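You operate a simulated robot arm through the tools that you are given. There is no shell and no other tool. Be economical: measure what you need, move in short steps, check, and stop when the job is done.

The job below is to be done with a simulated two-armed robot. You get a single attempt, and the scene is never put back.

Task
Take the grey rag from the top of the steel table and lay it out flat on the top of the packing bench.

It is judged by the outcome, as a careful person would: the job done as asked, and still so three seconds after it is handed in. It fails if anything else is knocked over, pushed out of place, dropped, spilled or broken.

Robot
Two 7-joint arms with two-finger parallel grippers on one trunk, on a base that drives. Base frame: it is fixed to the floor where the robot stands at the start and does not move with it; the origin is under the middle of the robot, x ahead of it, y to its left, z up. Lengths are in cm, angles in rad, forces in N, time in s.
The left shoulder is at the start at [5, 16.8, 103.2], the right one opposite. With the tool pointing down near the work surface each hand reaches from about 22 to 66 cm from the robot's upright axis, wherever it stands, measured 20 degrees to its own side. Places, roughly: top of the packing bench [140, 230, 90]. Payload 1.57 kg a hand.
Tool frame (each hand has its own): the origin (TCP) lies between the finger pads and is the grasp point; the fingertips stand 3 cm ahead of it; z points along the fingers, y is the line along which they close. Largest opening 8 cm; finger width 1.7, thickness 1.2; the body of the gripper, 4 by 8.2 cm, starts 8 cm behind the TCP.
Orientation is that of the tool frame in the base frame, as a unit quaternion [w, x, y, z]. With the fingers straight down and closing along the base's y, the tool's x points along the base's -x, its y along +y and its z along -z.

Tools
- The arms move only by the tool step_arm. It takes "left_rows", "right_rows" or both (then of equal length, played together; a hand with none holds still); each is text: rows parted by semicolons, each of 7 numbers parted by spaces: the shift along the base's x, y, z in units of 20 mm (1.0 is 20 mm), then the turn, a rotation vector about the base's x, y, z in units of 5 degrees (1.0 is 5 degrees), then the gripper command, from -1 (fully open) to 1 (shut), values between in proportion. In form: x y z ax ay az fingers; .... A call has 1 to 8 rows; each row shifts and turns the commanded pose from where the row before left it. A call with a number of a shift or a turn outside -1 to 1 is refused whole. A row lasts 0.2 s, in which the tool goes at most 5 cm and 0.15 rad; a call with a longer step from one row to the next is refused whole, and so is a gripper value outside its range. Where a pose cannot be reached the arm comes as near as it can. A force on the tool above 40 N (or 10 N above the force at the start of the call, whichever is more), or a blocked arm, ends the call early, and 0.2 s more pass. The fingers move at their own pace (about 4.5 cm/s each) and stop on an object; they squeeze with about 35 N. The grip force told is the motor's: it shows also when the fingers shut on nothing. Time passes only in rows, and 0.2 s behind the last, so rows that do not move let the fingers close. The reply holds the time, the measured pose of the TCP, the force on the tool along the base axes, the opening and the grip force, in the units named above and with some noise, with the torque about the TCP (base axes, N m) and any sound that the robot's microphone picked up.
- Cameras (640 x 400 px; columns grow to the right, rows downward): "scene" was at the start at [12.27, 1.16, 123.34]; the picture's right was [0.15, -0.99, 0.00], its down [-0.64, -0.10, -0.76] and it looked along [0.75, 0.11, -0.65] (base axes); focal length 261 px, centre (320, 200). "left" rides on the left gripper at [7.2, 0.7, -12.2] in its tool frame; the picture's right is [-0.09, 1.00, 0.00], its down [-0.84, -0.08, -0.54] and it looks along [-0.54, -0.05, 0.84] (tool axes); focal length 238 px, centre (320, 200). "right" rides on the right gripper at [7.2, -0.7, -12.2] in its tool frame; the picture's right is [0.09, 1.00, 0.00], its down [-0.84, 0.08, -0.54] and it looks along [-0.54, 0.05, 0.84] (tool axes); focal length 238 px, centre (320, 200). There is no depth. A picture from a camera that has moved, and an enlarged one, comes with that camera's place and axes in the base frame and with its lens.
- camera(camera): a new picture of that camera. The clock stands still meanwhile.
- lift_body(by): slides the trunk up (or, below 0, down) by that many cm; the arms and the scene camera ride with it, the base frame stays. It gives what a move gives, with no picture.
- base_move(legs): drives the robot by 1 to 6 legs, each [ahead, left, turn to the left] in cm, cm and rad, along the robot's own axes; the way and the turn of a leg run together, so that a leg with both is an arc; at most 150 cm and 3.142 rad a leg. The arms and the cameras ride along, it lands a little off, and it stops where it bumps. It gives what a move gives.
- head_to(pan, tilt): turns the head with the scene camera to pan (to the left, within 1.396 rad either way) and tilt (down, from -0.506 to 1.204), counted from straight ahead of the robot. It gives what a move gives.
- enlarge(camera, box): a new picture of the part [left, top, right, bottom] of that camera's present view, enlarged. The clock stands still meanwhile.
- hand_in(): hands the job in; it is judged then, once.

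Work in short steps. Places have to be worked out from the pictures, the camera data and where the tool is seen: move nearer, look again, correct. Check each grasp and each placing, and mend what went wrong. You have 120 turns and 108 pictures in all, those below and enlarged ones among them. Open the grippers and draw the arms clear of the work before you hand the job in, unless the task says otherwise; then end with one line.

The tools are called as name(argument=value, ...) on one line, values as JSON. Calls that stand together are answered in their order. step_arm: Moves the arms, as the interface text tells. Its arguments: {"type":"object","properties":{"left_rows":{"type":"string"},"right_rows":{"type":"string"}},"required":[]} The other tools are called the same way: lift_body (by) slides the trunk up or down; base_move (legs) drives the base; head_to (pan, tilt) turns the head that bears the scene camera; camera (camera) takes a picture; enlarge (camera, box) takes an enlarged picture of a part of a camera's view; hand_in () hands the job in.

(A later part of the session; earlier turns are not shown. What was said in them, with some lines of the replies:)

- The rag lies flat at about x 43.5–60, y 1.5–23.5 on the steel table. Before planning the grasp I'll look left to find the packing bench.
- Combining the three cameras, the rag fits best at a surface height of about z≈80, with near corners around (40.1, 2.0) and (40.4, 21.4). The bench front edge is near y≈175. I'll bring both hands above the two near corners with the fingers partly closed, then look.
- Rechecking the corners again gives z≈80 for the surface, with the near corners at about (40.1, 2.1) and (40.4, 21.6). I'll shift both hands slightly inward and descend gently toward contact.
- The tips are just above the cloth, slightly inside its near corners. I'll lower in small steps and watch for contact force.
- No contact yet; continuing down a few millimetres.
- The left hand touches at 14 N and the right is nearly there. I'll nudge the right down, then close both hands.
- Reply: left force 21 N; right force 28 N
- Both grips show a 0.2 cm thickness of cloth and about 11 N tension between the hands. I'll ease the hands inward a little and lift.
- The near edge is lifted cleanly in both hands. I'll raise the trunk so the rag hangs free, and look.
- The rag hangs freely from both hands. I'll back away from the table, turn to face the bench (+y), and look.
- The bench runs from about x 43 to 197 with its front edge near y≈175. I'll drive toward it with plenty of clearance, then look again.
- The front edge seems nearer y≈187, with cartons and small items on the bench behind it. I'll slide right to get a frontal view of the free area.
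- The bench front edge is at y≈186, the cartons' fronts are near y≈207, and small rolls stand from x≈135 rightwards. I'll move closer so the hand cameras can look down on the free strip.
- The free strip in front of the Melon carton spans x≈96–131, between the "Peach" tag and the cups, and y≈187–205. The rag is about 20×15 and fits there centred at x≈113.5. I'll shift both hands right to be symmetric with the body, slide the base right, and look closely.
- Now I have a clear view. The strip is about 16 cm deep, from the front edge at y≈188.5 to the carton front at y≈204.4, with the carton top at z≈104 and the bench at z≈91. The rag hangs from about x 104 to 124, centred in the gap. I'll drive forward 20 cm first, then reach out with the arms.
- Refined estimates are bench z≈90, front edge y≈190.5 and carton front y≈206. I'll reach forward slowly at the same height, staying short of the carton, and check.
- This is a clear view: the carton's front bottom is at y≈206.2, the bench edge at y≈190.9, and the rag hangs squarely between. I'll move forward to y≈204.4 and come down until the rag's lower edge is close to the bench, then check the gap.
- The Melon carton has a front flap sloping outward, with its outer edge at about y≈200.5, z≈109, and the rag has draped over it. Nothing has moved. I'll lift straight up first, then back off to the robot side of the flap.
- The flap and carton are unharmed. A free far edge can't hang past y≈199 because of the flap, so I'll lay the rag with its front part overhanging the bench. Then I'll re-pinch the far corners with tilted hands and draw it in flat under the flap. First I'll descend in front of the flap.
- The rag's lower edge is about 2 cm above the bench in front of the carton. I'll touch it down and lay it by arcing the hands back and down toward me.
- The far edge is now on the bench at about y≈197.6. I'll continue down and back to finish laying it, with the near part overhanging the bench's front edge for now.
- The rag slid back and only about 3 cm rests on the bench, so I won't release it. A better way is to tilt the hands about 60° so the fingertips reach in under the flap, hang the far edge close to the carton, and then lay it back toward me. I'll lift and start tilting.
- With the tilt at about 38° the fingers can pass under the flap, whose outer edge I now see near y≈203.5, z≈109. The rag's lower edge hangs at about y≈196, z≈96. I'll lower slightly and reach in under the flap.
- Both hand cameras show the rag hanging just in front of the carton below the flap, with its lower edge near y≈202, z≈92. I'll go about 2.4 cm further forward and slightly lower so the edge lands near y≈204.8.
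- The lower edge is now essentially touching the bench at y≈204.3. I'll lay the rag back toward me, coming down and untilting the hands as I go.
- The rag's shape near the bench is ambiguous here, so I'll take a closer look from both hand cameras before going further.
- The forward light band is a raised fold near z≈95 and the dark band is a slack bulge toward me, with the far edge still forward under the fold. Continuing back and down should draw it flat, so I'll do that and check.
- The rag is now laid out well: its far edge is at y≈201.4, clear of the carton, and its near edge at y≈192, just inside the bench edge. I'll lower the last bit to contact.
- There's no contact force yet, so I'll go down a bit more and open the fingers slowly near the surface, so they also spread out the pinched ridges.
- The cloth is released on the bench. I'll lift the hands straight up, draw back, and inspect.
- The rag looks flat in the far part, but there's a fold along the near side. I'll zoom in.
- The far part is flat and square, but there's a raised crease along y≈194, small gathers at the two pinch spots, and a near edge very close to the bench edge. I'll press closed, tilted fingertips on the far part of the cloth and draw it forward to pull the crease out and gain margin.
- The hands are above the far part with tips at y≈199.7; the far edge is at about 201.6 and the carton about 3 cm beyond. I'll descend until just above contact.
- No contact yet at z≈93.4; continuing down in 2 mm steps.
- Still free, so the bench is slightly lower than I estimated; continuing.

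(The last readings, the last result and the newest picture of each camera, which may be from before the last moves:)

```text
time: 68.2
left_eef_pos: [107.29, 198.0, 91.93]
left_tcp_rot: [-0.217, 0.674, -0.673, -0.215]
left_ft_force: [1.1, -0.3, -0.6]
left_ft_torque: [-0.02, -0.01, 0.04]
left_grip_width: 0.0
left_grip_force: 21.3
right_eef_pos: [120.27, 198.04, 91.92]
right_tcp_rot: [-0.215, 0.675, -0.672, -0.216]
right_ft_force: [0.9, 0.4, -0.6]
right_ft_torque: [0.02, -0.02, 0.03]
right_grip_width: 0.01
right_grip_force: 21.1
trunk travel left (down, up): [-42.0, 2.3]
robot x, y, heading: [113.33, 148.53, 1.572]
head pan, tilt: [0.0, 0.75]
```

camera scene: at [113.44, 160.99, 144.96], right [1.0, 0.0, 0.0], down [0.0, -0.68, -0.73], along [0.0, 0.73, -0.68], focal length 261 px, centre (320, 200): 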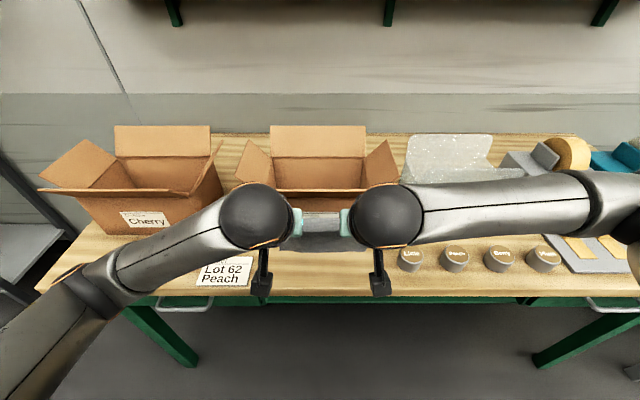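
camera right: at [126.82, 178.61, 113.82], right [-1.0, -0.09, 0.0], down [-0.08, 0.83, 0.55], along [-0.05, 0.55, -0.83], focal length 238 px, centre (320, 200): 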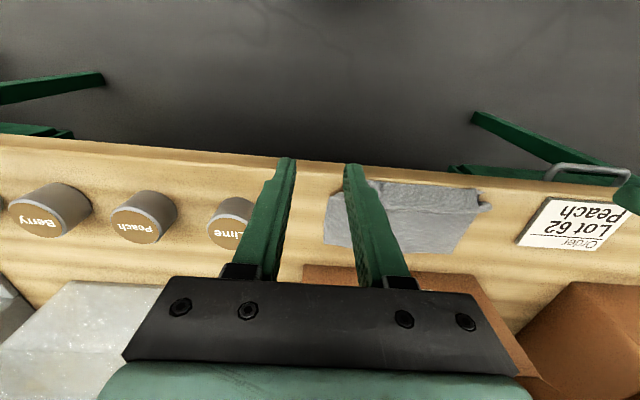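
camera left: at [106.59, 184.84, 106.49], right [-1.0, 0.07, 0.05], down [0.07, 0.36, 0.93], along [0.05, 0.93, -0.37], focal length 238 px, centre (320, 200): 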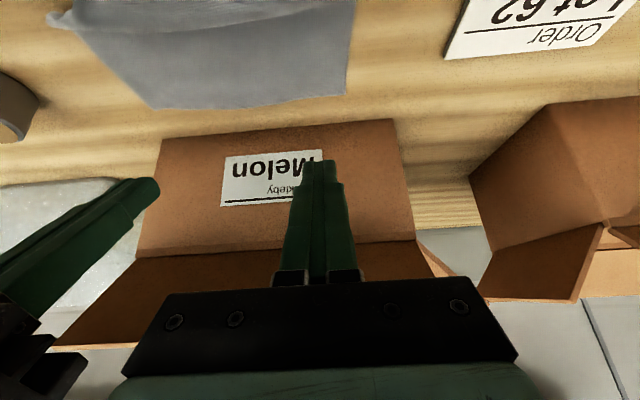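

Still no contact. I'll look to see how far off the surface I am.

enlarge(camera="left", box=[160, 60, 480, 260])

step_arm(left_rows="0 0 -0.1 0 0 0 1;0 0 -0.1 0 0 0 1;0 0 -0.1 0 0 0 1;0 0 0 0 0 0 1", right_rows="0 0 -0.1 0 0 0 1;0 0 -0.1 0 0 0 1;0 0 -0.1 0 0 0 1;0 0 0 0 0 0 1")

```text
2.00 times, centred on (320, 160) of left
camera zoom: at [106.58, 184.9, 97.53], right [-1.0, 0.07, 0.05], down [0.07, 0.37, 0.93], along [0.05, 0.93, -0.37], focal length 477 px, centre (320, 280)
```

zoom: 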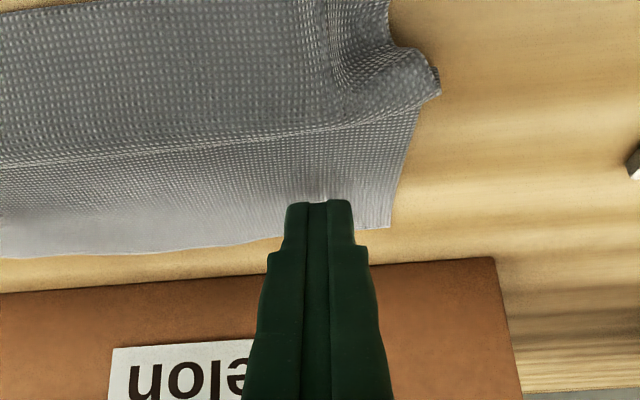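

```text
time: 69.2
left_eef_pos: [107.23, 197.9, 91.26]
left_tcp_rot: [-0.217, 0.674, -0.673, -0.215]
left_ft_force: [-0.2, -0.8, 0.4]
left_ft_torque: [0.01, 0.02, -0.01]
left_grip_width: 0.0
left_grip_force: 21.2
right_eef_pos: [120.28, 198.05, 91.31]
right_tcp_rot: [-0.215, 0.675, -0.672, -0.217]
right_ft_force: [0.1, -0.3, -0.7]
right_ft_torque: [-0.02, 0.03, -0.01]
right_grip_width: 0.0
right_grip_force: 21.1
trunk travel left (down, up): [-42.0, 2.3]
robot x, y, heading: [113.68, 148.98, 1.568]
head pan, tilt: [0.0, 0.75]
```

The tips still look slightly above the cloth, so the bench is probably around z≈88. Continuing down carefully.

step_arm(left_rows="0 0 -0.1 0 0 0 1;0 0 -0.1 0 0 0 1;0 0 -0.1 0 0 0 1;0 0 -0.1 0 0 0 1;0 0 0 0 0 0 1", right_rows="0 0 -0.1 0 0 0 1;0 0 -0.1 0 0 0 1;0 0 -0.1 0 0 0 1;0 0 -0.1 0 0 0 1;0 0 0 0 0 0 1")

```text
time: 70.4
left_eef_pos: [107.26, 197.93, 91.01]
left_tcp_rot: [-0.221, 0.673, -0.671, -0.219]
left_ft_force: [-2.3, 0.8, 21.8]
left_ft_torque: [0.21, 0.05, 0.03]
left_grip_width: 0.01
left_grip_force: 21.6
right_eef_pos: [120.06, 197.95, 91.05]
right_tcp_rot: [-0.219, 0.673, -0.671, -0.22]
right_ft_force: [1.2, 0.7, 20.8]
right_ft_torque: [0.24, -0.05, -0.05]
right_grip_width: 0.01
right_grip_force: 21.3
trunk travel left (down, up): [-42.0, 2.3]
robot x, y, heading: [113.48, 148.84, 1.573]
head pan, tilt: [0.0, 0.75]
```

Contact at about 21 N puts the bench surface at z≈88.1. I'll ease the pressure slightly and drag the cloth forward 2.4 cm.

step_arm(left_rows="0 0 0.08 0 0 0 1;0 0.2 0 0 0 0 1;0 0.2 0 0 0 0 1;0 0.2 0 0 0 0 1;0 0.2 0 0 0 0 1;0 0.2 0 0 0 0 1;0 0.2 0 0 0 0 1;0 0 0 0 0 0 1", right_rows="0 0 0.08 0 0 0 1;0 0.2 0 0 0 0 1;0 0.2 0 0 0 0 1;0 0.2 0 0 0 0 1;0 0.2 0 0 0 0 1;0 0.2 0 0 0 0 1;0 0.2 0 0 0 0 1;0 0 0 0 0 0 1")

camera(camera="left")

enlarge(camera="scene", box=[240, 210, 400, 310])

```text
time: 72.2
left_eef_pos: [107.36, 200.12, 90.95]
left_tcp_rot: [-0.219, 0.674, -0.672, -0.217]
left_ft_force: [-0.5, -4.8, 18.9]
left_ft_torque: [0.1, 0.02, 0.02]
left_grip_width: 0.0
left_grip_force: 21.3
right_eef_pos: [120.16, 200.27, 91.09]
right_tcp_rot: [-0.216, 0.674, -0.671, -0.218]
right_ft_force: [-1.5, -4.7, 20.2]
right_ft_torque: [0.09, 0.04, 0.0]
right_grip_width: 0.02
right_grip_force: 21.2
trunk travel left (down, up): [-42.0, 2.3]
robot x, y, heading: [113.74, 148.95, 1.577]
head pan, tilt: [0.0, 0.75]
```

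```text
39 pictures are left
camera left: at [106.63, 187.03, 96.49], right [-1.0, 0.07, 0.05], down [0.07, 0.36, 0.93], along [0.05, 0.93, -0.36], focal length 238 px, centre (320, 200)
```

left: 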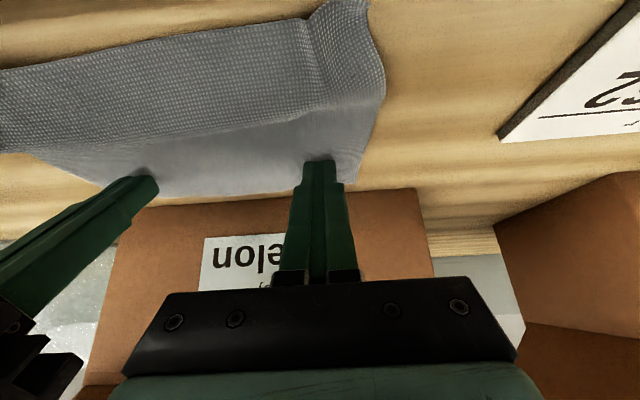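

```text
4.00 times, centred on (320, 260) of scene
camera zoom: at [113.41, 160.48, 145.02], right [1.0, 0.0, 0.0], down [0.0, -0.68, -0.73], along [0.0, 0.73, -0.68], focal length 1045 px, centre (320, -40)
```

zoom: 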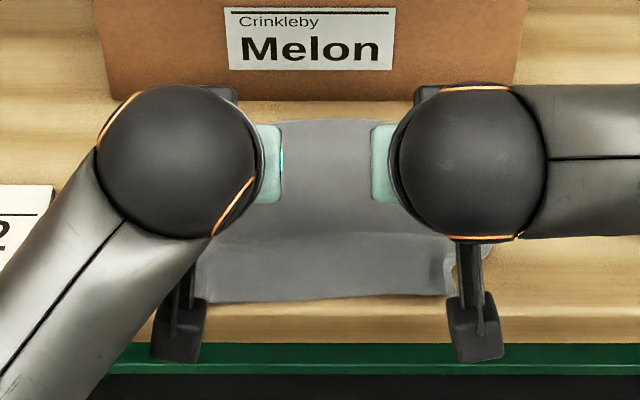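

That worked: the cloth now spans roughly y 192–205.5 (about 13.5 deep), with margin at the front, and the crease is much reduced. I'll lift off, retreat, and inspect.

step_arm(left_rows="0 0 0.3 0 0 0 1;0 0 0.6 0 0 0 1;0 -0.4 0.8 0 0 0 1;-0.4 -0.9 0.9 0 0 0 1;-0.8 -1 0.9 -0.5 0 0 1;-0.9 -1 0.9 -1 0 0 1;-0.9 -1 0.6 -1 0 0 1;-0.9 -1 0.3 -1 0 0 1", right_rows="0 0 0.3 0 0 0 1;0 0 0.6 0 0 0 1;0 -0.4 0.8 0 0 0 1;0.4 -0.9 0.9 0 0 0 1;0.8 -1 0.9 -0.5 0 0 1;0.9 -1 0.9 -1 0 0 1;0.9 -1 0.6 -1 0 0 1;0.9 -1 0.3 -1 0 0 1")

enlarge(camera="scene", box=[264, 220, 376, 290])

camera(camera="left")

camera(camera="right")

```text
time: 73.9
left_eef_pos: [88.2, 192.81, 99.64]
left_tcp_rot: [-0.026, 0.702, -0.661, -0.264]
left_ft_force: [0.9, 0.7, 1.3]
left_ft_torque: [0.01, 0.01, -0.04]
left_grip_width: 0.0
left_grip_force: 21.2
left hand out of reach, approached as far as the arm can: row 8
right_eef_pos: [126.58, 191.45, 100.89]
right_tcp_rot: [-0.137, 0.695, -0.692, -0.137]
right_ft_force: [-0.2, 0.2, 0.6]
right_ft_torque: [-0.01, 0.04, -0.02]
right_grip_width: 0.01
right_grip_force: 21.2
trunk travel left (down, up): [-42.0, 2.3]
robot x, y, heading: [113.48, 149.05, 1.57]
head pan, tilt: [0.0, 0.75]
stopped in row 8 (left hand): the arm was blocked; the commanded pose is now the measured one
```

```text
5.71 times, centred on (320, 255) of scene
camera zoom: at [113.44, 160.98, 144.96], right [1.0, 0.0, 0.0], down [0.0, -0.68, -0.73], along [0.0, 0.73, -0.68], focal length 1493 px, centre (320, -114)
```

zoom: 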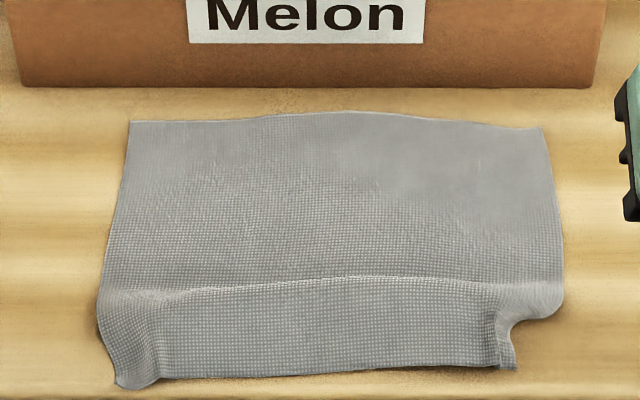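

```text
36 pictures are left
camera left: at [91.57, 181.44, 107.35], right [-0.94, -0.04, 0.35], down [0.27, 0.57, 0.78], along [-0.23, 0.82, -0.52], focal length 238 px, centre (320, 200)
```

left: 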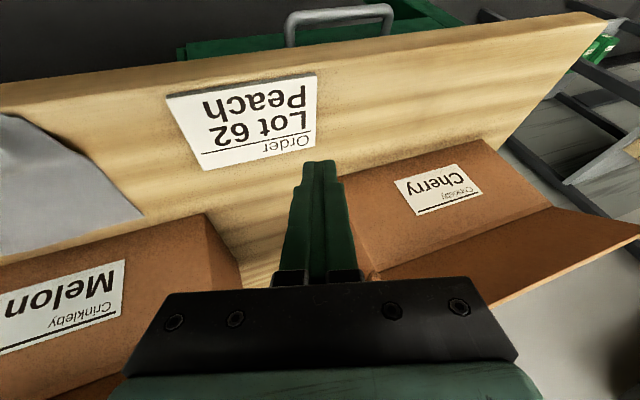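

```text
35 pictures are left
camera right: at [127.15, 180.31, 109.38], right [-1.0, -0.09, -0.03], down [-0.08, 0.57, 0.82], along [-0.05, 0.82, -0.57], focal length 238 px, centre (320, 200)
```

right: 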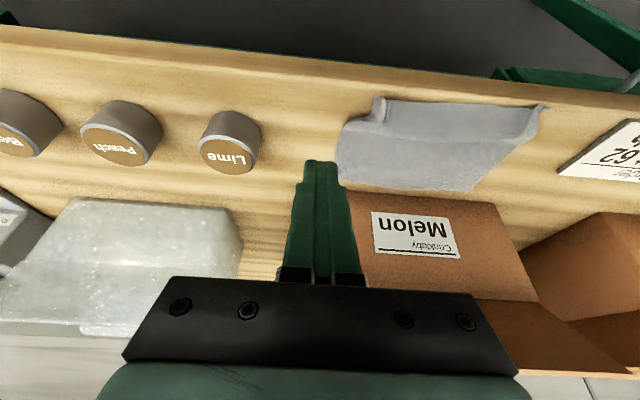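

The cloth is much better. The left arm hit an awkward configuration, though, so I'll check the whole scene before moving it.

camera(camera="scene")

```text
34 pictures are left
camera scene: at [113.44, 160.98, 144.96], right [1.0, 0.0, 0.0], down [0.0, -0.68, -0.73], along [0.0, 0.73, -0.68], focal length 261 px, centre (320, 200)
```

scene: 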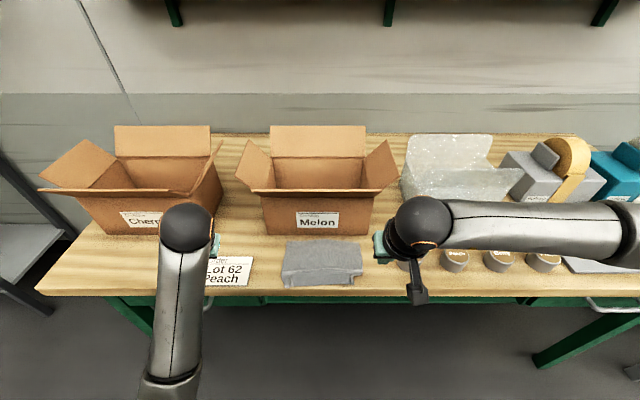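

Nothing else has been disturbed. I'll bring the left arm back to a comfortable vertical pose and take close-ups of the near corners.

step_arm(left_rows="0.4 0 0.7 -0.58 -0.5 -0.12 1;0.8 0 0.7 -0.58 -0.5 -0.12 1;0.8 0 0.5 -0.58 -0.5 -0.12 1;0.8 0 0.2 -0.58 -0.5 -0.12 1;0.8 0 0 -0.58 -0.5 -0.12 1;0.8 0 0 -0.58 -0.5 -0.12 1;0.8 0 0 -0.58 -0.5 -0.12 1;0.3 0 0 -0.58 -0.5 -0.12 1")

enlarge(camera="right", box=[320, 70, 576, 230])

enlarge(camera="scene", box=[328, 250, 376, 280])

```text
time: 74.4
left_eef_pos: [80.6, 192.14, 101.94]
left_tcp_rot: [0.071, 0.704, -0.641, -0.298]
left_ft_force: [-0.3, -0.2, 0.6]
left_ft_torque: [-0.02, -0.01, -0.01]
left_grip_width: 0.01
left_grip_force: 21.3
left hand out of reach, approached as far as the arm can: row 2
right_eef_pos: [126.59, 191.49, 100.9]
right_tcp_rot: [-0.136, 0.695, -0.693, -0.137]
right_ft_force: [0.8, 0.2, -0.1]
right_ft_torque: [0.01, 0.02, -0.03]
right_grip_width: 0.0
right_grip_force: 20.9
trunk travel left (down, up): [-42.0, 2.3]
robot x, y, heading: [113.85, 148.75, 1.571]
head pan, tilt: [0.0, 0.75]
stopped in row 2 (left hand): the arm was blocked; the commanded pose is now the measured one
```

```text
2.50 times, centred on (448, 150) of right
camera zoom: at [127.19, 180.33, 109.36], right [-1.0, -0.09, -0.03], down [-0.08, 0.57, 0.82], along [-0.05, 0.82, -0.57], focal length 596 px, centre (0, 325)
```

zoom: 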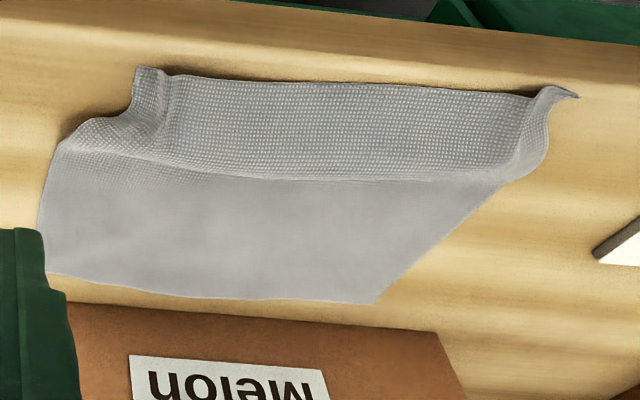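

```text
13.33 times, centred on (352, 265) of scene
camera zoom: at [113.48, 161.01, 144.96], right [1.0, 0.0, 0.0], down [0.0, -0.68, -0.73], along [0.0, 0.73, -0.68], focal length 3483 px, centre (-107, -667)
```

zoom: 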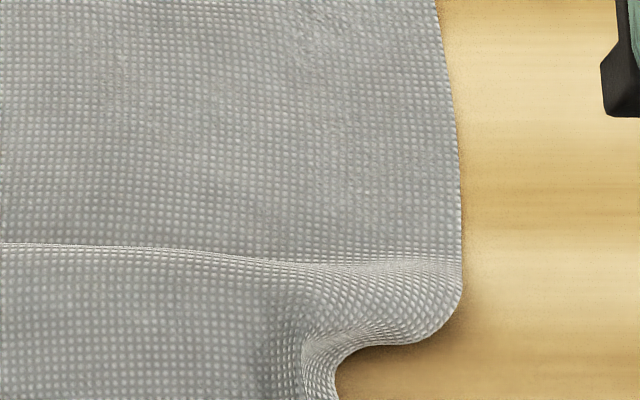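

The left arm is near a joint limit and drifted. I'll try a simple small upward move without rotation.

step_arm(left_rows="0 0 0.5 0 0 0 1;0 0 0.7 0 0 0 1;0.2 0 0.8 0 0 0 1")

camera(camera="scene")

```text
time: 75.3
left_eef_pos: [76.21, 191.14, 107.08]
left_tcp_rot: [0.125, 0.705, -0.614, -0.332]
left_ft_force: [0.1, -0.2, 0.4]
left_ft_torque: [-0.02, 0.03, -0.01]
left_grip_width: 0.0
left_grip_force: 21.6
right_eef_pos: [126.57, 191.58, 100.81]
right_tcp_rot: [-0.137, 0.695, -0.692, -0.137]
right_ft_force: [0.4, 0.9, 0.4]
right_ft_torque: [-0.01, -0.01, 0.05]
right_grip_width: 0.01
right_grip_force: 21.2
trunk travel left (down, up): [-42.0, 2.3]
robot x, y, heading: [113.36, 148.79, 1.576]
head pan, tilt: [0.0, 0.75]
stopped in row 3 (left hand): the arm was blocked; the commanded pose is now the measured one
```

```text
31 pictures are left
camera scene: at [113.44, 160.99, 144.96], right [1.0, 0.0, 0.0], down [0.0, -0.68, -0.73], along [0.0, 0.73, -0.68], focal length 261 px, centre (320, 200)
```

scene: 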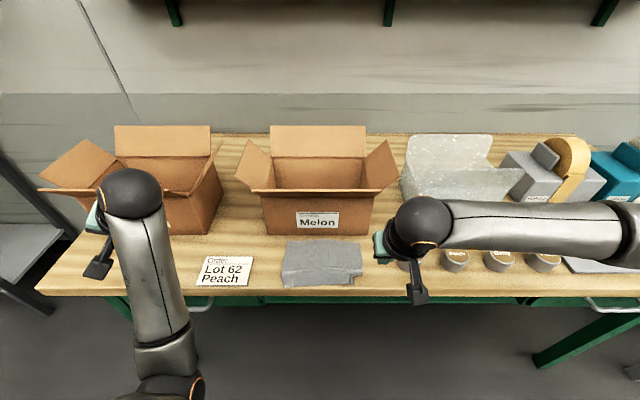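

I'll back the base off 25 cm so the left arm can be recovered clear of everything.

base_move(legs=[[-25, 0, 0]])

step_arm(left_rows="0.5 -0.3 0 0 0 0 1;0.7 -0.3 0 0 0 0 1;0.8 -0.3 0 0 0 0 1;0.8 -0.3 0 0 0 0 1")

camera(camera="scene")

```text
time: 77.1
left_eef_pos: [76.19, 166.13, 106.95]
left_tcp_rot: [0.125, 0.706, -0.612, -0.332]
left_ft_force: [0.1, 0.4, 0.3]
left_ft_torque: [0.0, 0.02, 0.03]
left_grip_width: 0.03
left_grip_force: 21.6
right_eef_pos: [126.47, 166.84, 100.77]
right_tcp_rot: [-0.136, 0.697, -0.691, -0.136]
right_ft_force: [0.0, 0.0, -0.4]
right_ft_torque: [-0.02, 0.03, 0.01]
right_grip_width: 0.02
right_grip_force: 21.5
trunk travel left (down, up): [-42.0, 2.3]
robot x, y, heading: [113.67, 123.82, 1.576]
head pan, tilt: [0.0, 0.75]
```

```text
time: 78.1
left_eef_pos: [75.82, 163.62, 109.7]
left_tcp_rot: [0.172, 0.704, -0.57, -0.387]
left_ft_force: [-0.2, -0.1, -1.0]
left_ft_torque: [0.07, -0.01, 0.01]
left_grip_width: 0.0
left_grip_force: 21.6
right_eef_pos: [126.49, 166.81, 100.76]
right_tcp_rot: [-0.137, 0.697, -0.691, -0.137]
right_ft_force: [-0.1, -0.3, -0.2]
right_ft_torque: [-0.01, 0.01, -0.03]
right_grip_width: 0.0
right_grip_force: 20.8
trunk travel left (down, up): [-42.0, 2.3]
robot x, y, heading: [113.83, 124.25, 1.575]
head pan, tilt: [0.0, 0.75]
stopped in row 4 (left hand): the arm was blocked; the commanded pose is now the measured one
```

```text
30 pictures are left
camera scene: at [113.49, 136.28, 144.96], right [1.0, 0.01, 0.0], down [0.0, -0.68, -0.73], along [0.0, 0.73, -0.68], focal length 261 px, centre (320, 200)
```

scene: 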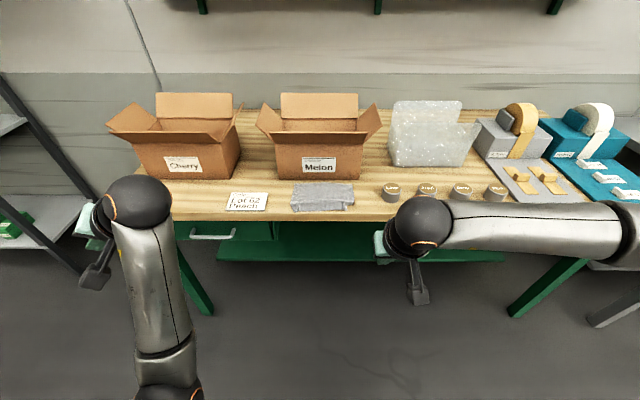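

The area is clear now. I'll extend the left arm forward and up to get it off its limit.

step_arm(left_rows="0 0.6 0.3 0 0 0 1;0 0.9 0.3 0 0 0 1;0 0.9 0.3 0 0 0 1;0 0.9 0.3 0 0 0 1;0 0.9 0 0 0 0 1;0 0.9 0 0 0 0 1")

```text
time: 79.5
left_eef_pos: [75.85, 173.9, 112.12]
left_tcp_rot: [0.171, 0.704, -0.571, -0.386]
left_ft_force: [-0.5, 0.1, 1.1]
left_ft_torque: [0.02, 0.0, -0.01]
left_grip_width: 0.01
left_grip_force: 21.5
right_eef_pos: [126.44, 166.93, 100.75]
right_tcp_rot: [-0.136, 0.696, -0.691, -0.137]
right_ft_force: [0.5, -0.4, -0.4]
right_ft_torque: [-0.01, -0.01, 0.01]
right_grip_width: 0.0
right_grip_force: 21.0
trunk travel left (down, up): [-42.0, 2.3]
robot x, y, heading: [113.3, 123.89, 1.575]
head pan, tilt: [0.0, 0.75]
```

That freed it. Now I'll rotate the left hand back toward vertical.

step_arm(left_rows="0.3 0.2 0 -0.26 -0.95 0 1;0.3 0.2 0 -0.26 -0.95 0 1;0.3 0.2 0 -0.26 -0.95 0 1;0.3 0.2 0 -0.26 -0.95 0 1;0.3 0 0 -0.26 -0.95 0 1;0.3 0 0 -0.26 -0.95 0 1;0.3 0 0 -0.26 -0.95 0 1;0.3 0 0 -0.26 -0.95 0 1")

```text
time: 81.3
left_eef_pos: [80.63, 175.32, 112.05]
left_tcp_rot: [0.04, 0.773, -0.628, -0.084]
left_ft_force: [0.0, -0.8, -0.2]
left_ft_torque: [0.02, -0.03, -0.01]
left_grip_width: 0.0
left_grip_force: 21.6
right_eef_pos: [126.55, 166.86, 100.81]
right_tcp_rot: [-0.136, 0.696, -0.691, -0.137]
right_ft_force: [1.0, -0.5, -0.1]
right_ft_torque: [0.0, -0.03, 0.02]
right_grip_width: 0.04
right_grip_force: 21.7
trunk travel left (down, up): [-42.0, 2.3]
robot x, y, heading: [113.63, 124.05, 1.576]
head pan, tilt: [0.0, 0.75]
```

Recovered. I'll finish straightening both hands to vertical and bring the left one in, then drive back toward the bench to spread out the two gathered corners.

step_arm(left_rows="0.7 0 0 -0.18 -0.6 -0.8 1;0.8 0 0 -0.18 -0.6 -0.8 1;0.8 0 0 -0.18 -0.6 -0.8 1;0.8 0 0 0 0 0 1;0.8 0 0 0 0 0 1", right_rows="0 0.3 0.4 -0.9 0 0 1;0 0.3 0.4 -0.9 0 0 1;0 0.3 0.4 -0.9 0 0 1;0 0.3 0.4 -0.9 0 0 1;0 0.3 0.4 -0.9 0 0 1")

base_move(legs=[[23, 0, -0.004]])

camera(camera="scene")

```text
time: 82.5
left_eef_pos: [86.16, 178.42, 111.63]
left_tcp_rot: [0.001, -0.706, 0.708, 0.014]
left_ft_force: [-0.4, -0.1, -0.8]
left_ft_torque: [-0.04, -0.02, 0.0]
left_grip_width: 0.01
left_grip_force: 21.8
left hand out of reach, approached as far as the arm can: row 2, 3, 4, 5
right_eef_pos: [126.43, 169.82, 104.92]
right_tcp_rot: [0.003, 0.71, -0.704, 0.001]
right_ft_force: [-0.2, 0.3, 1.0]
right_ft_torque: [-0.01, -0.02, 0.0]
right_grip_width: 0.0
right_grip_force: 21.4
trunk travel left (down, up): [-42.0, 2.3]
robot x, y, heading: [113.57, 124.27, 1.576]
head pan, tilt: [0.0, 0.75]
```

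```text
time: 84.2
left_eef_pos: [86.15, 201.37, 111.52]
left_tcp_rot: [0.001, -0.707, 0.707, 0.013]
left_ft_force: [-0.1, 0.9, 0.0]
left_ft_torque: [-0.03, 0.01, 0.01]
left_grip_width: 0.02
left_grip_force: 21.8
right_eef_pos: [126.48, 192.44, 104.78]
right_tcp_rot: [0.002, 0.708, -0.706, 0.0]
right_ft_force: [0.6, -0.5, -0.4]
right_ft_torque: [-0.02, -0.04, -0.03]
right_grip_width: 0.0
right_grip_force: 21.3
trunk travel left (down, up): [-42.0, 2.3]
robot x, y, heading: [113.83, 146.84, 1.577]
head pan, tilt: [0.0, 0.75]
```

```text
29 pictures are left
camera scene: at [113.39, 159.1, 144.95], right [1.0, 0.0, 0.0], down [0.0, -0.68, -0.73], along [0.0, 0.73, -0.68], focal length 261 px, centre (320, 200)
```

scene: 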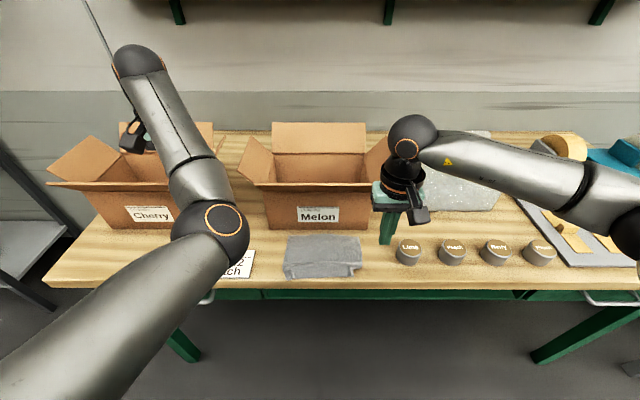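

The left arm has flipped into a far-forward posture and its hand is close to the Cherry carton's flap, though the forces read zero. I'll back the base off again before sorting that arm out.

base_move(legs=[[-23, 0, 0]])

camera(camera="scene")

```text
time: 86.0
left_eef_pos: [86.27, 177.82, 111.63]
left_tcp_rot: [0.001, -0.706, 0.708, 0.013]
left_ft_force: [0.2, 0.0, -0.6]
left_ft_torque: [0.0, -0.01, 0.02]
left_grip_width: 0.01
left_grip_force: 21.4
right_eef_pos: [126.6, 169.07, 104.79]
right_tcp_rot: [0.003, 0.709, -0.706, 0.0]
right_ft_force: [0.7, -0.2, 0.4]
right_ft_torque: [-0.02, 0.0, -0.01]
right_grip_width: 0.0
right_grip_force: 21.1
trunk travel left (down, up): [-42.0, 2.3]
robot x, y, heading: [113.38, 123.44, 1.577]
head pan, tilt: [0.0, 0.75]
```

```text
28 pictures are left
camera scene: at [113.49, 135.59, 144.97], right [1.0, 0.0, 0.0], down [0.0, -0.68, -0.73], along [0.0, 0.73, -0.68], focal length 261 px, centre (320, 200)
```

scene: 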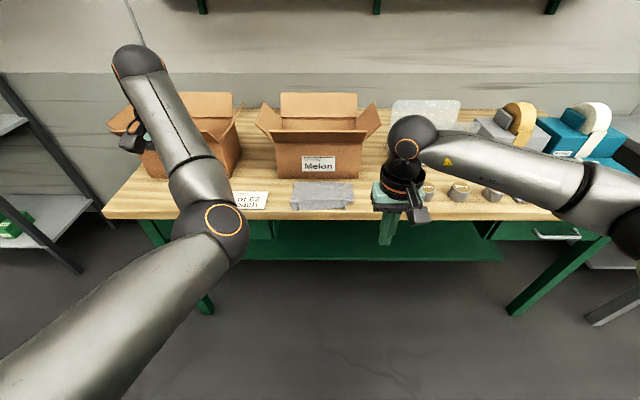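

Only the right hand is needed for the remaining touch-up. I'll try folding the left arm up and back while in open space.

step_arm(left_rows="-0.3 -0.5 0.3 0 0 0 1;-0.3 -0.8 0.3 0 0 0 1;-0.3 -0.8 0.3 0 0 0 1;-0.3 -0.8 0.3 0 0 0 1;-0.3 -0.8 0.3 0 0 0 1;-0.3 -0.8 0.3 0 0 0 1;-0.3 -0.8 0 0 0 0 1;-0.3 -0.8 0 0 0 0 1")

camera(camera="scene")

```text
time: 87.8
left_eef_pos: [77.77, 169.01, 114.97]
left_tcp_rot: [0.001, -0.706, 0.708, 0.013]
left_ft_force: [-0.4, -0.3, 0.4]
left_ft_torque: [0.05, -0.01, -0.01]
left_grip_width: 0.03
left_grip_force: 21.5
left hand out of reach, approached as far as the arm can: row 1, 2, 3, 4, 5, 6, 7, 8
right_eef_pos: [126.58, 169.1, 104.83]
right_tcp_rot: [0.002, 0.709, -0.705, 0.0]
right_ft_force: [0.0, 0.4, -0.9]
right_ft_torque: [0.03, 0.04, -0.05]
right_grip_width: 0.0
right_grip_force: 21.5
trunk travel left (down, up): [-42.0, 2.3]
robot x, y, heading: [113.9, 123.48, 1.575]
head pan, tilt: [0.0, 0.75]
```

```text
27 pictures are left
camera scene: at [113.49, 135.65, 144.97], right [1.0, 0.0, 0.0], down [0.0, -0.68, -0.73], along [0.0, 0.73, -0.68], focal length 261 px, centre (320, 200)
```

scene: 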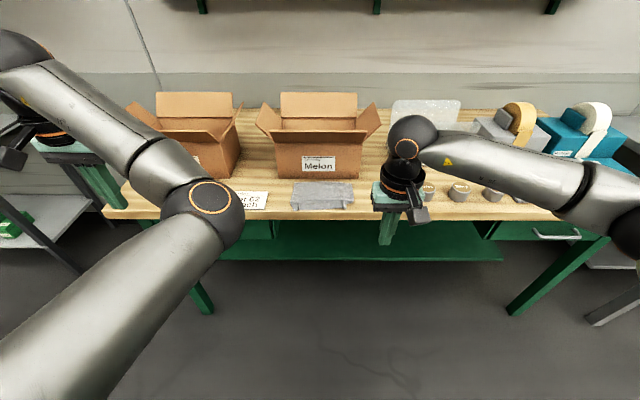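

The left hand is now parked out of the way, high and left, and will stay short of the Cherry carton. I'll drive forward 20 cm and continue with the right hand only.

base_move(legs=[[20, 0, -0.004]])

camera(camera="scene")

enlarge(camera="scene", box=[268, 220, 380, 290])

```text
time: 89.3
left_eef_pos: [77.85, 189.36, 114.84]
left_tcp_rot: [0.0, -0.704, 0.71, 0.013]
left_ft_force: [-0.4, 0.5, -0.2]
left_ft_torque: [-0.02, 0.0, 0.02]
left_grip_width: 0.01
left_grip_force: 21.6
right_eef_pos: [126.69, 189.32, 104.88]
right_tcp_rot: [0.004, 0.707, -0.707, 0.0]
right_ft_force: [0.0, 0.4, 0.0]
right_ft_torque: [-0.02, -0.02, 0.05]
right_grip_width: 0.0
right_grip_force: 22.0
trunk travel left (down, up): [-42.0, 2.3]
robot x, y, heading: [113.48, 143.56, 1.571]
head pan, tilt: [0.0, 0.75]
```

```text
26 pictures are left
camera scene: at [113.48, 155.8, 144.95], right [1.0, 0.0, 0.0], down [0.0, -0.68, -0.73], along [0.0, 0.73, -0.68], focal length 261 px, centre (320, 200)
```

scene: 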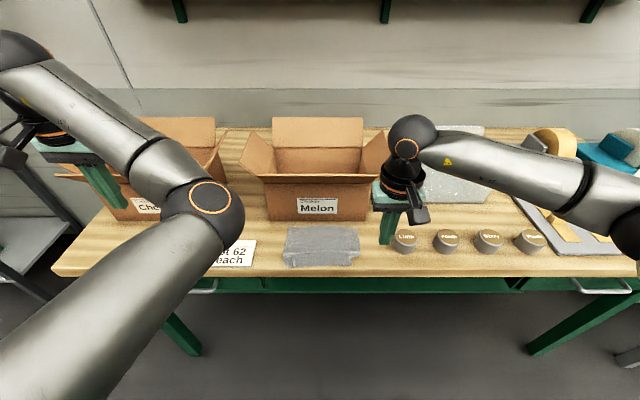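

```text
5.71 times, centred on (324, 255) of scene
camera zoom: at [113.48, 155.8, 144.95], right [1.0, 0.0, 0.0], down [0.0, -0.68, -0.73], along [0.0, 0.73, -0.68], focal length 1493 px, centre (297, -114)
```

zoom: 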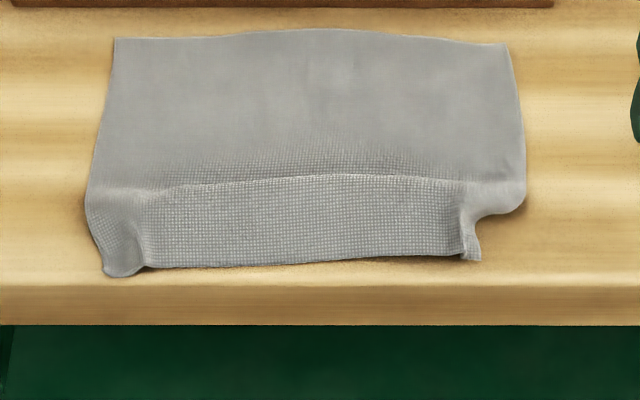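

The gathers sit at about (121, 193.5) on the right and (106.9, 193.2) on the left. I'll catch each standing ridge between the fingers, press down to the bench, and open the fingers so their tips spread it out. Right corner first.

step_arm(right_rows="-0.57 0.42 -0.8 0 0 0 0.5;-0.57 0.42 -0.9 0 0 0 0.5;-0.57 0.42 -0.9 0 0 0 0.5;-0.57 0.42 -0.9 0 0 0 0.5;-0.57 0.42 -0.9 0 0 0 0.5;0 0 -0.6 0 0 0 0.5;0 0 -0.3 0 0 0 0.5")

enlarge(camera="right", box=[224, 90, 416, 210])

```text
time: 91.0
left_eef_pos: [77.92, 189.25, 114.95]
left_tcp_rot: [0.0, -0.705, 0.709, 0.014]
left_ft_force: [0.5, 0.6, 0.1]
left_ft_torque: [0.0, 0.02, -0.02]
left_grip_width: 0.0
left_grip_force: 20.9
right_eef_pos: [120.81, 193.37, 94.25]
right_tcp_rot: [0.002, 0.709, -0.706, 0.001]
right_ft_force: [0.2, -0.2, -0.3]
right_ft_torque: [0.02, -0.01, 0.04]
right_grip_width: 1.99
right_grip_force: 0.0
trunk travel left (down, up): [-42.0, 2.3]
robot x, y, heading: [113.66, 143.64, 1.576]
head pan, tilt: [0.0, 0.75]
```

```text
3.33 times, centred on (320, 150) of right
camera zoom: at [121.47, 186.3, 106.38], right [-1.0, -0.09, 0.0], down [-0.08, 0.84, 0.54], along [-0.05, 0.54, -0.84], focal length 794 px, centre (320, 367)
```

zoom: 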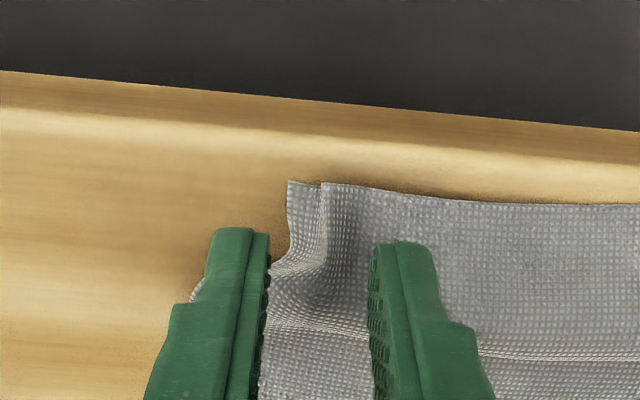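

The ridge is centred between the fingers. I'll lower to just above the bench, narrow the fingers onto the ridge, then press down.

step_arm(right_rows="0.05 0 -0.6 0 0 0 0.5;0 0 -0.55 0 0 0 0.5;0 0 0 0 0 0 0.8;0 0 0 0 0 0 0.85;0 0 -0.2 0 0 0 0.85;0 0 -0.15 0 0 0 0.85;0 0 0 0 0 0 0.85")

enlarge(camera="right", box=[224, 90, 416, 210])

```text
time: 92.5
left_eef_pos: [77.79, 189.26, 114.95]
left_tcp_rot: [0.001, -0.704, 0.71, 0.014]
left_ft_force: [-0.4, -0.2, 0.9]
left_ft_torque: [0.01, 0.04, -0.01]
left_grip_width: 0.0
left_grip_force: 21.8
right_eef_pos: [120.95, 193.32, 91.2]
right_tcp_rot: [0.002, 0.707, -0.707, 0.0]
right_ft_force: [-0.2, 0.5, 0.6]
right_ft_torque: [-0.01, -0.01, 0.02]
right_grip_width: 0.62
right_grip_force: 0.2
trunk travel left (down, up): [-42.0, 2.3]
robot x, y, heading: [113.66, 143.15, 1.576]
head pan, tilt: [0.0, 0.75]
```

```text
3.33 times, centred on (320, 150) of right
camera zoom: at [121.63, 186.24, 103.43], right [-1.0, -0.09, 0.0], down [-0.08, 0.84, 0.54], along [-0.05, 0.54, -0.84], focal length 794 px, centre (320, 367)
```

zoom: 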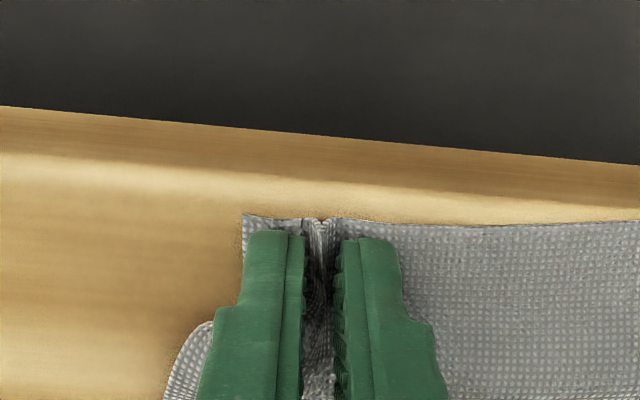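

The outer finger now sits right on the corner flap with the ridge between the pads. I'll press down and open outward, shifting the hand so the inner finger stays put.

step_arm(right_rows="0 0 -0.15 0 0 0 0.85;0 0 -0.15 0 0 0 0.85;0.15 0 0 0 0 0 0.7;0.15 0 0 0 0 0 0.55;0.15 0 0 0 0 0 0.4;0.15 0 0 0 0 0 0.25;0 0 0 0 0 0 0.25")

enlarge(camera="right", box=[224, 90, 416, 210])

```text
time: 94.2
left_eef_pos: [77.6, 189.02, 114.89]
left_tcp_rot: [0.002, -0.704, 0.71, 0.014]
left_ft_force: [-0.5, 0.1, 0.6]
left_ft_torque: [0.02, 0.06, 0.05]
left_grip_width: 0.02
left_grip_force: 21.7
right_eef_pos: [122.04, 193.29, 91.2]
right_tcp_rot: [0.002, 0.708, -0.707, -0.003]
right_ft_force: [-6.9, -1.5, 30.1]
right_ft_torque: [0.0, -0.17, -0.02]
right_grip_width: 2.17
right_grip_force: 0.1
trunk travel left (down, up): [-42.0, 2.3]
robot x, y, heading: [113.61, 143.44, 1.57]
head pan, tilt: [0.0, 0.75]
```

```text
3.33 times, centred on (320, 150) of right
camera zoom: at [122.73, 186.18, 103.3], right [-1.0, -0.09, 0.01], down [-0.08, 0.83, 0.55], along [-0.06, 0.54, -0.84], focal length 794 px, centre (320, 367)
```

zoom: 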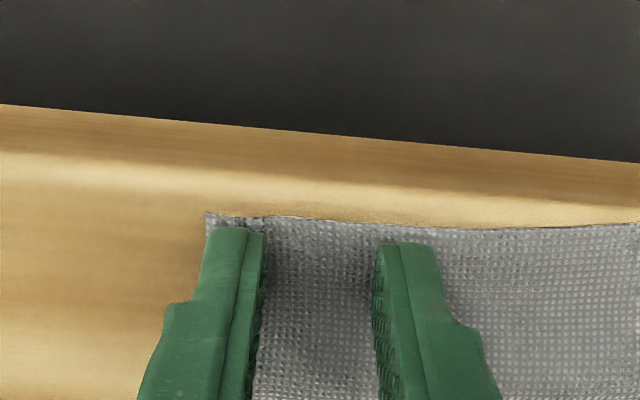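

The right corner is now beautifully spread. I'll lift and move over to the left gather, with fingers 2 cm open.

step_arm(right_rows="0 0 0.5 0 0 0 0.25;-0.5 0 0.8 0 0 0 0.4;-1 0 0.6 0 0 0 0.5;-1 0 0 0 0 0 0.5;-1 0 0 0 0 0 0.5;-1 0 0 0 0 0 0.5;-1 0 0 0 0 0 0.5;-1 0 0 0 0 0 0.5")

camera(camera="right")

```text
time: 96.0
left_eef_pos: [77.73, 189.27, 114.84]
left_tcp_rot: [0.0, -0.705, 0.709, 0.013]
left_ft_force: [-0.4, 0.2, -0.3]
left_ft_torque: [-0.02, -0.03, 0.02]
left_grip_width: 0.0
left_grip_force: 21.2
right_eef_pos: [109.13, 193.32, 94.33]
right_tcp_rot: [0.001, 0.709, -0.706, 0.0]
right_ft_force: [0.7, -0.6, 0.9]
right_ft_torque: [0.01, -0.01, -0.01]
right_grip_width: 2.01
right_grip_force: 0.1
trunk travel left (down, up): [-42.0, 2.3]
robot x, y, heading: [113.46, 143.6, 1.575]
head pan, tilt: [0.0, 0.75]
```

```text
21 pictures are left
camera right: at [109.79, 186.28, 106.58], right [-1.0, -0.1, 0.0], down [-0.08, 0.84, 0.54], along [-0.05, 0.54, -0.84], focal length 238 px, centre (320, 200)
```

right: 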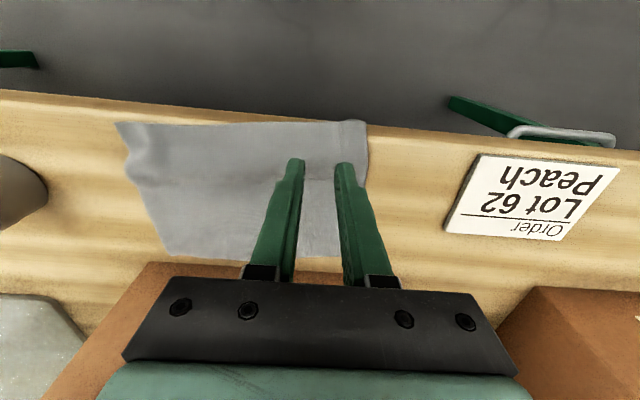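

The right side now lies flat. I'll zoom in on the left near corner.

enlarge(camera="right", box=[256, 80, 416, 180])

enlarge(camera="scene", box=[268, 220, 380, 290])

```text
4.00 times, centred on (336, 130) of right
camera zoom: at [109.79, 186.28, 106.58], right [-1.0, -0.1, 0.0], down [-0.08, 0.84, 0.54], along [-0.05, 0.54, -0.84], focal length 953 px, centre (256, 480)
```

zoom: 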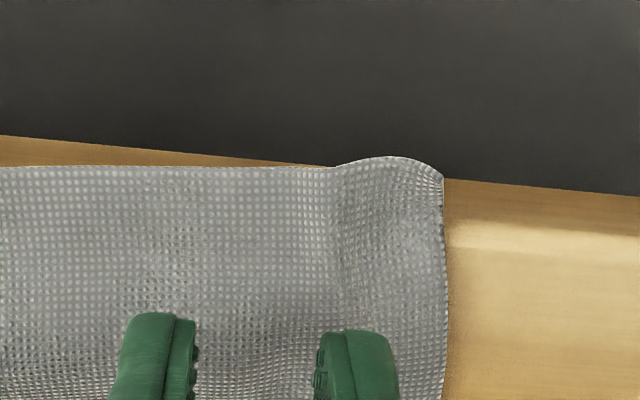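

```text
5.71 times, centred on (324, 255) of scene
camera zoom: at [113.43, 155.7, 144.96], right [1.0, 0.0, 0.0], down [0.0, -0.68, -0.73], along [0.0, 0.73, -0.68], focal length 1493 px, centre (297, -114)
```

zoom: 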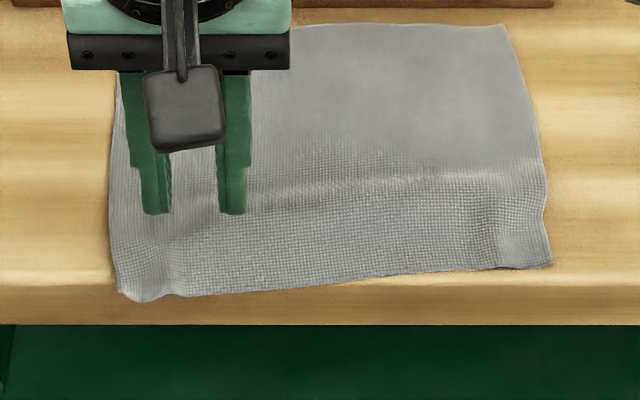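

The cloth is now nearly flat, but it has rotated slightly and its near-left corner just overhangs the bench edge. I'll tilt the right hand, press on the left-far part, and draw that side forward about 1.8 cm.

step_arm(right_rows="0 0 0.6 0.5 0 0 1;-0.1 0.2 0.6 0.9 0 0 1;-0.1 0.4 0.3 0.95 0 0 1;-0.15 0.4 0 0.95 0 0 1;-0.15 0.4 0 0.95 0 0 1;-0.15 0.45 0 0.95 0 0 1;-0.15 0.45 0 0.95 0 0 1;-0.1 0.45 0 0.95 0 0 1")

camera(camera="right")

```text
time: 97.8
left_eef_pos: [77.79, 189.25, 114.88]
left_tcp_rot: [0.0, -0.705, 0.71, 0.013]
left_ft_force: [-0.6, 0.8, -0.2]
left_ft_torque: [0.0, -0.05, 0.02]
left_grip_width: 0.0
left_grip_force: 21.2
right_eef_pos: [107.48, 198.93, 97.4]
right_tcp_rot: [-0.214, 0.674, -0.673, -0.217]
right_ft_force: [0.5, 0.3, -0.7]
right_ft_torque: [0.02, 0.0, 0.0]
right_grip_width: 0.01
right_grip_force: 21.5
trunk travel left (down, up): [-42.0, 2.3]
robot x, y, heading: [113.97, 143.51, 1.572]
head pan, tilt: [0.0, 0.75]
```

```text
18 pictures are left
camera right: at [108.08, 186.1, 103.19], right [-1.0, -0.08, -0.05], down [-0.08, 0.37, 0.93], along [-0.05, 0.93, -0.37], focal length 238 px, centre (320, 200)
```

right: 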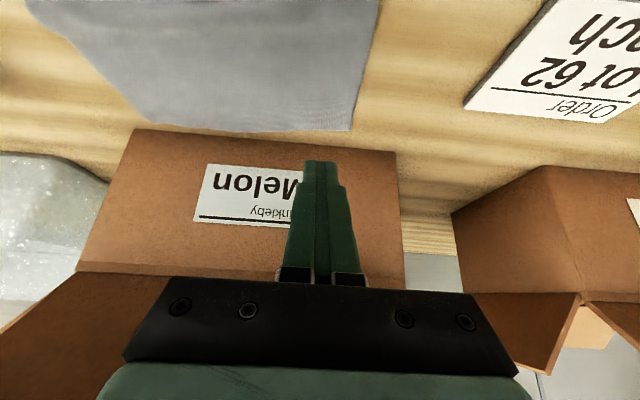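

The far-left edge is at y≈204.9 with the carton at 207.5, so there's room. I'll lower to contact at z≈91.0, then drag.

step_arm(right_rows="0 0 -0.8 0 0 0 1;0 0 -0.8 0 0 0 1;0 0 -0.7 0 0 0 1;0 0 -0.5 0 0 0 1;0 0 -0.3 0 0 0 1;0 0 -0.2 0 0 0 1;0 0 -0.1 0 0 0 1;0 0 0 0 0 0 1")

```text
time: 99.5
left_eef_pos: [77.89, 189.16, 115.12]
left_tcp_rot: [0.001, -0.705, 0.709, 0.015]
left_ft_force: [-0.1, 0.2, 0.2]
left_ft_torque: [-0.01, -0.01, -0.03]
left_grip_width: 0.01
left_grip_force: 21.3
right_eef_pos: [107.43, 198.96, 90.96]
right_tcp_rot: [-0.216, 0.674, -0.672, -0.219]
right_ft_force: [0.5, 2.1, 22.3]
right_ft_torque: [0.28, 0.01, -0.06]
right_grip_width: 0.01
right_grip_force: 21.4
trunk travel left (down, up): [-42.0, 2.3]
robot x, y, heading: [113.61, 143.5, 1.572]
head pan, tilt: [0.0, 0.75]
```

Contact is at 22 N, as before. Dragging forward about 1.8 cm, then lifting off and retreating straight up and back.

step_arm(right_rows="0 0.2 0 0 0 0 1;0 0.2 0 0 0 0 1;0 0.2 0 0 0 0 1;0 0.2 0 0 0 0 1;0 0.15 0 0 0 0 1;0 0 0.3 0 0 0 1;0 0 0.6 0 0 0 1;0 -0.3 0.8 0 0 0 1")

step_arm(right_rows="0.3 -0.6 0.8 0 0 0 1;0.6 -0.6 0.7 -0.9 0 0 1;0.9 -0.4 0.5 -0.9 0 0 1;0.9 -0.3 0.3 -0.9 0 0 1;0.9 -0.2 0 -0.9 0 0 1;0.9 0 0 -0.9 0 0 1;0.9 0 0 -0.9 0 0 1;0.9 0 0 -0.9 0 0 1")

enlarge(camera="scene", box=[268, 220, 380, 290])

camera(camera="right")

```text
time: 101.3
left_eef_pos: [77.86, 189.25, 114.89]
left_tcp_rot: [0.0, -0.705, 0.709, 0.014]
left_ft_force: [-0.4, 0.3, 0.2]
left_ft_torque: [0.01, 0.03, 0.01]
left_grip_width: 0.02
left_grip_force: 21.2
right_eef_pos: [107.61, 200.18, 93.95]
right_tcp_rot: [-0.214, 0.674, -0.674, -0.215]
right_ft_force: [0.4, 0.3, -1.1]
right_ft_torque: [0.03, 0.04, -0.02]
right_grip_width: 0.0
right_grip_force: 21.3
trunk travel left (down, up): [-42.0, 2.3]
robot x, y, heading: [113.45, 143.29, 1.575]
head pan, tilt: [0.0, 0.75]
```

```text
time: 103.2
left_eef_pos: [77.92, 189.37, 114.92]
left_tcp_rot: [0.0, -0.704, 0.71, 0.014]
left_ft_force: [0.0, -0.5, -0.3]
left_ft_torque: [-0.02, 0.02, 0.02]
left_grip_width: 0.01
left_grip_force: 20.5
right_eef_pos: [120.08, 195.87, 98.78]
right_tcp_rot: [-0.021, 0.708, -0.706, -0.024]
right_ft_force: [-0.5, 0.5, -0.3]
right_ft_torque: [-0.01, -0.01, 0.02]
right_grip_width: 0.0
right_grip_force: 21.2
trunk travel left (down, up): [-42.0, 2.3]
robot x, y, heading: [114.0, 143.44, 1.572]
head pan, tilt: [0.0, 0.75]
```

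```text
5.71 times, centred on (324, 255) of scene
camera zoom: at [113.51, 155.73, 144.96], right [1.0, 0.0, 0.0], down [0.0, -0.68, -0.73], along [0.0, 0.73, -0.68], focal length 1493 px, centre (297, -114)
```

zoom: 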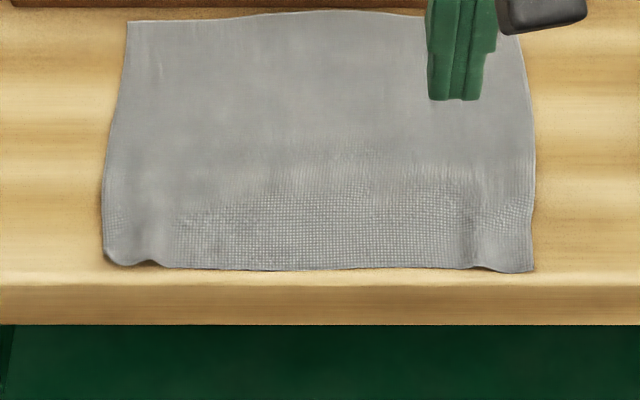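

```text
16 pictures are left
camera right: at [120.76, 188.02, 110.4], right [-1.0, -0.1, 0.0], down [-0.08, 0.8, 0.59], along [-0.05, 0.59, -0.8], focal length 238 px, centre (320, 200)
```

right: 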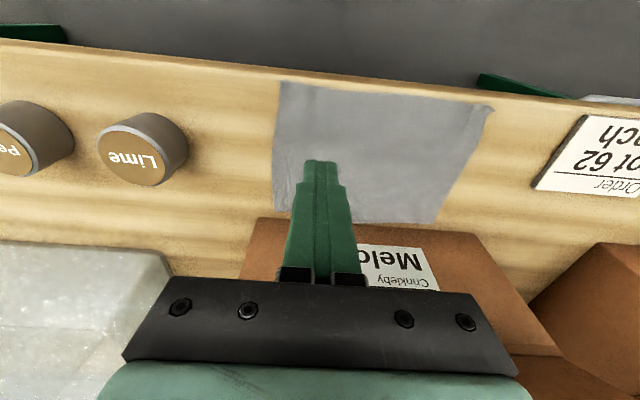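

The rag now lies flat, square and entirely on the bench top, with only a tiny ripple at one corner. I'll raise the right hand, open both grippers, back away, and do a final check.

step_arm(left_rows="0 0 0 0 0 0 0.5;0 0 0 0 0 0 0;0 0 0 0 0 0 -0.5;0 0 0 0 0 0 -1;0 0 0 0 0 0 -1", right_rows="0 -0.3 0.9 0 0 0 1;0 -0.7 0.9 0 0 0 1;0 -0.9 0.7 0 0 0 0.5;0 -0.9 0.3 0 0 0 -0.5;0 -0.9 0 0 0 0 -1")

base_move(legs=[[-28, 0, 0]])

camera(camera="scene")

enlarge(camera="scene", box=[220, 120, 420, 245])

```text
time: 104.3
left_eef_pos: [77.88, 189.23, 114.92]
left_tcp_rot: [0.0, -0.705, 0.709, 0.014]
left_ft_force: [-0.7, -0.7, 0.3]
left_ft_torque: [0.02, -0.03, 0.0]
left_grip_width: 7.98
left_grip_force: 0.1
right_eef_pos: [119.97, 188.64, 104.31]
right_tcp_rot: [-0.023, 0.707, -0.706, -0.024]
right_ft_force: [0.5, 0.2, 0.4]
right_ft_torque: [0.03, 0.0, -0.01]
right_grip_width: 6.39
right_grip_force: 0.0
trunk travel left (down, up): [-42.0, 2.3]
robot x, y, heading: [113.83, 143.31, 1.578]
head pan, tilt: [0.0, 0.75]
```

```text
time: 106.3
left_eef_pos: [77.77, 160.51, 114.99]
left_tcp_rot: [0.001, -0.706, 0.708, 0.015]
left_ft_force: [0.2, -0.3, 0.6]
left_ft_torque: [0.0, 0.0, -0.01]
left_grip_width: 8.0
left_grip_force: 0.1
right_eef_pos: [119.91, 160.07, 104.3]
right_tcp_rot: [-0.022, 0.709, -0.705, -0.024]
right_ft_force: [-0.3, 0.4, 0.0]
right_ft_torque: [0.04, 0.01, 0.0]
right_grip_width: 8.0
right_grip_force: 0.1
trunk travel left (down, up): [-42.0, 2.3]
robot x, y, heading: [113.67, 114.97, 1.577]
head pan, tilt: [0.0, 0.75]
```

```text
15 pictures are left
camera scene: at [113.51, 127.02, 144.97], right [1.0, 0.0, 0.0], down [0.0, -0.68, -0.73], along [0.0, 0.73, -0.68], focal length 261 px, centre (320, 200)
```

scene: 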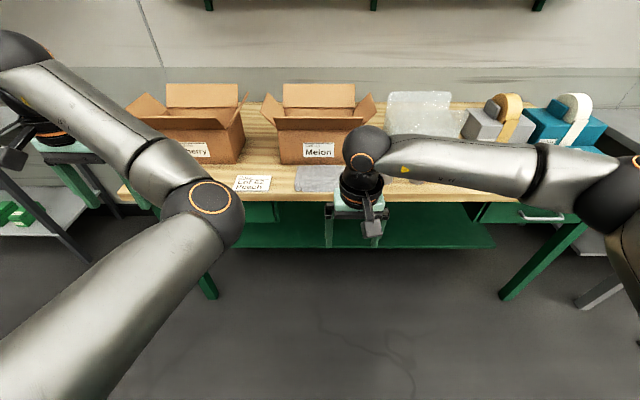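

```text
3.20 times, centred on (320, 182) of scene
camera zoom: at [113.51, 127.02, 144.97], right [1.0, 0.0, 0.0], down [0.0, -0.68, -0.73], along [0.0, 0.73, -0.68], focal length 836 px, centre (320, 256)
```

zoom: 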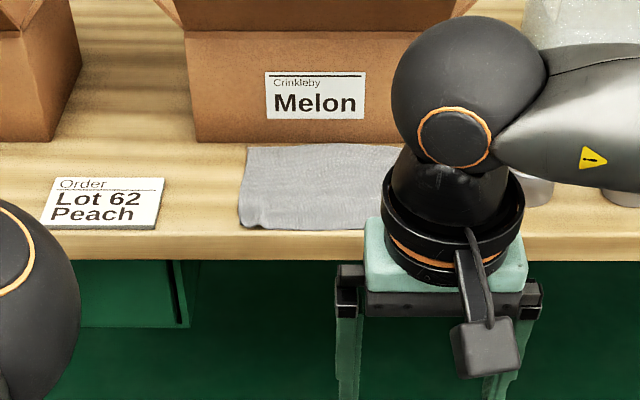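

The rag lies flat on the bench top, the cartons, tag and cups look undisturbed, and both hands are open and clear. Handing in.

hand_in()

```text
The job is handed in.
```

The grey rag is laid out flat on the packing bench, in front of the Melon carton, with one small ripple at its near-left corner. At one point the rag draped over that carton's front flap, but nothing was knocked over or moved.
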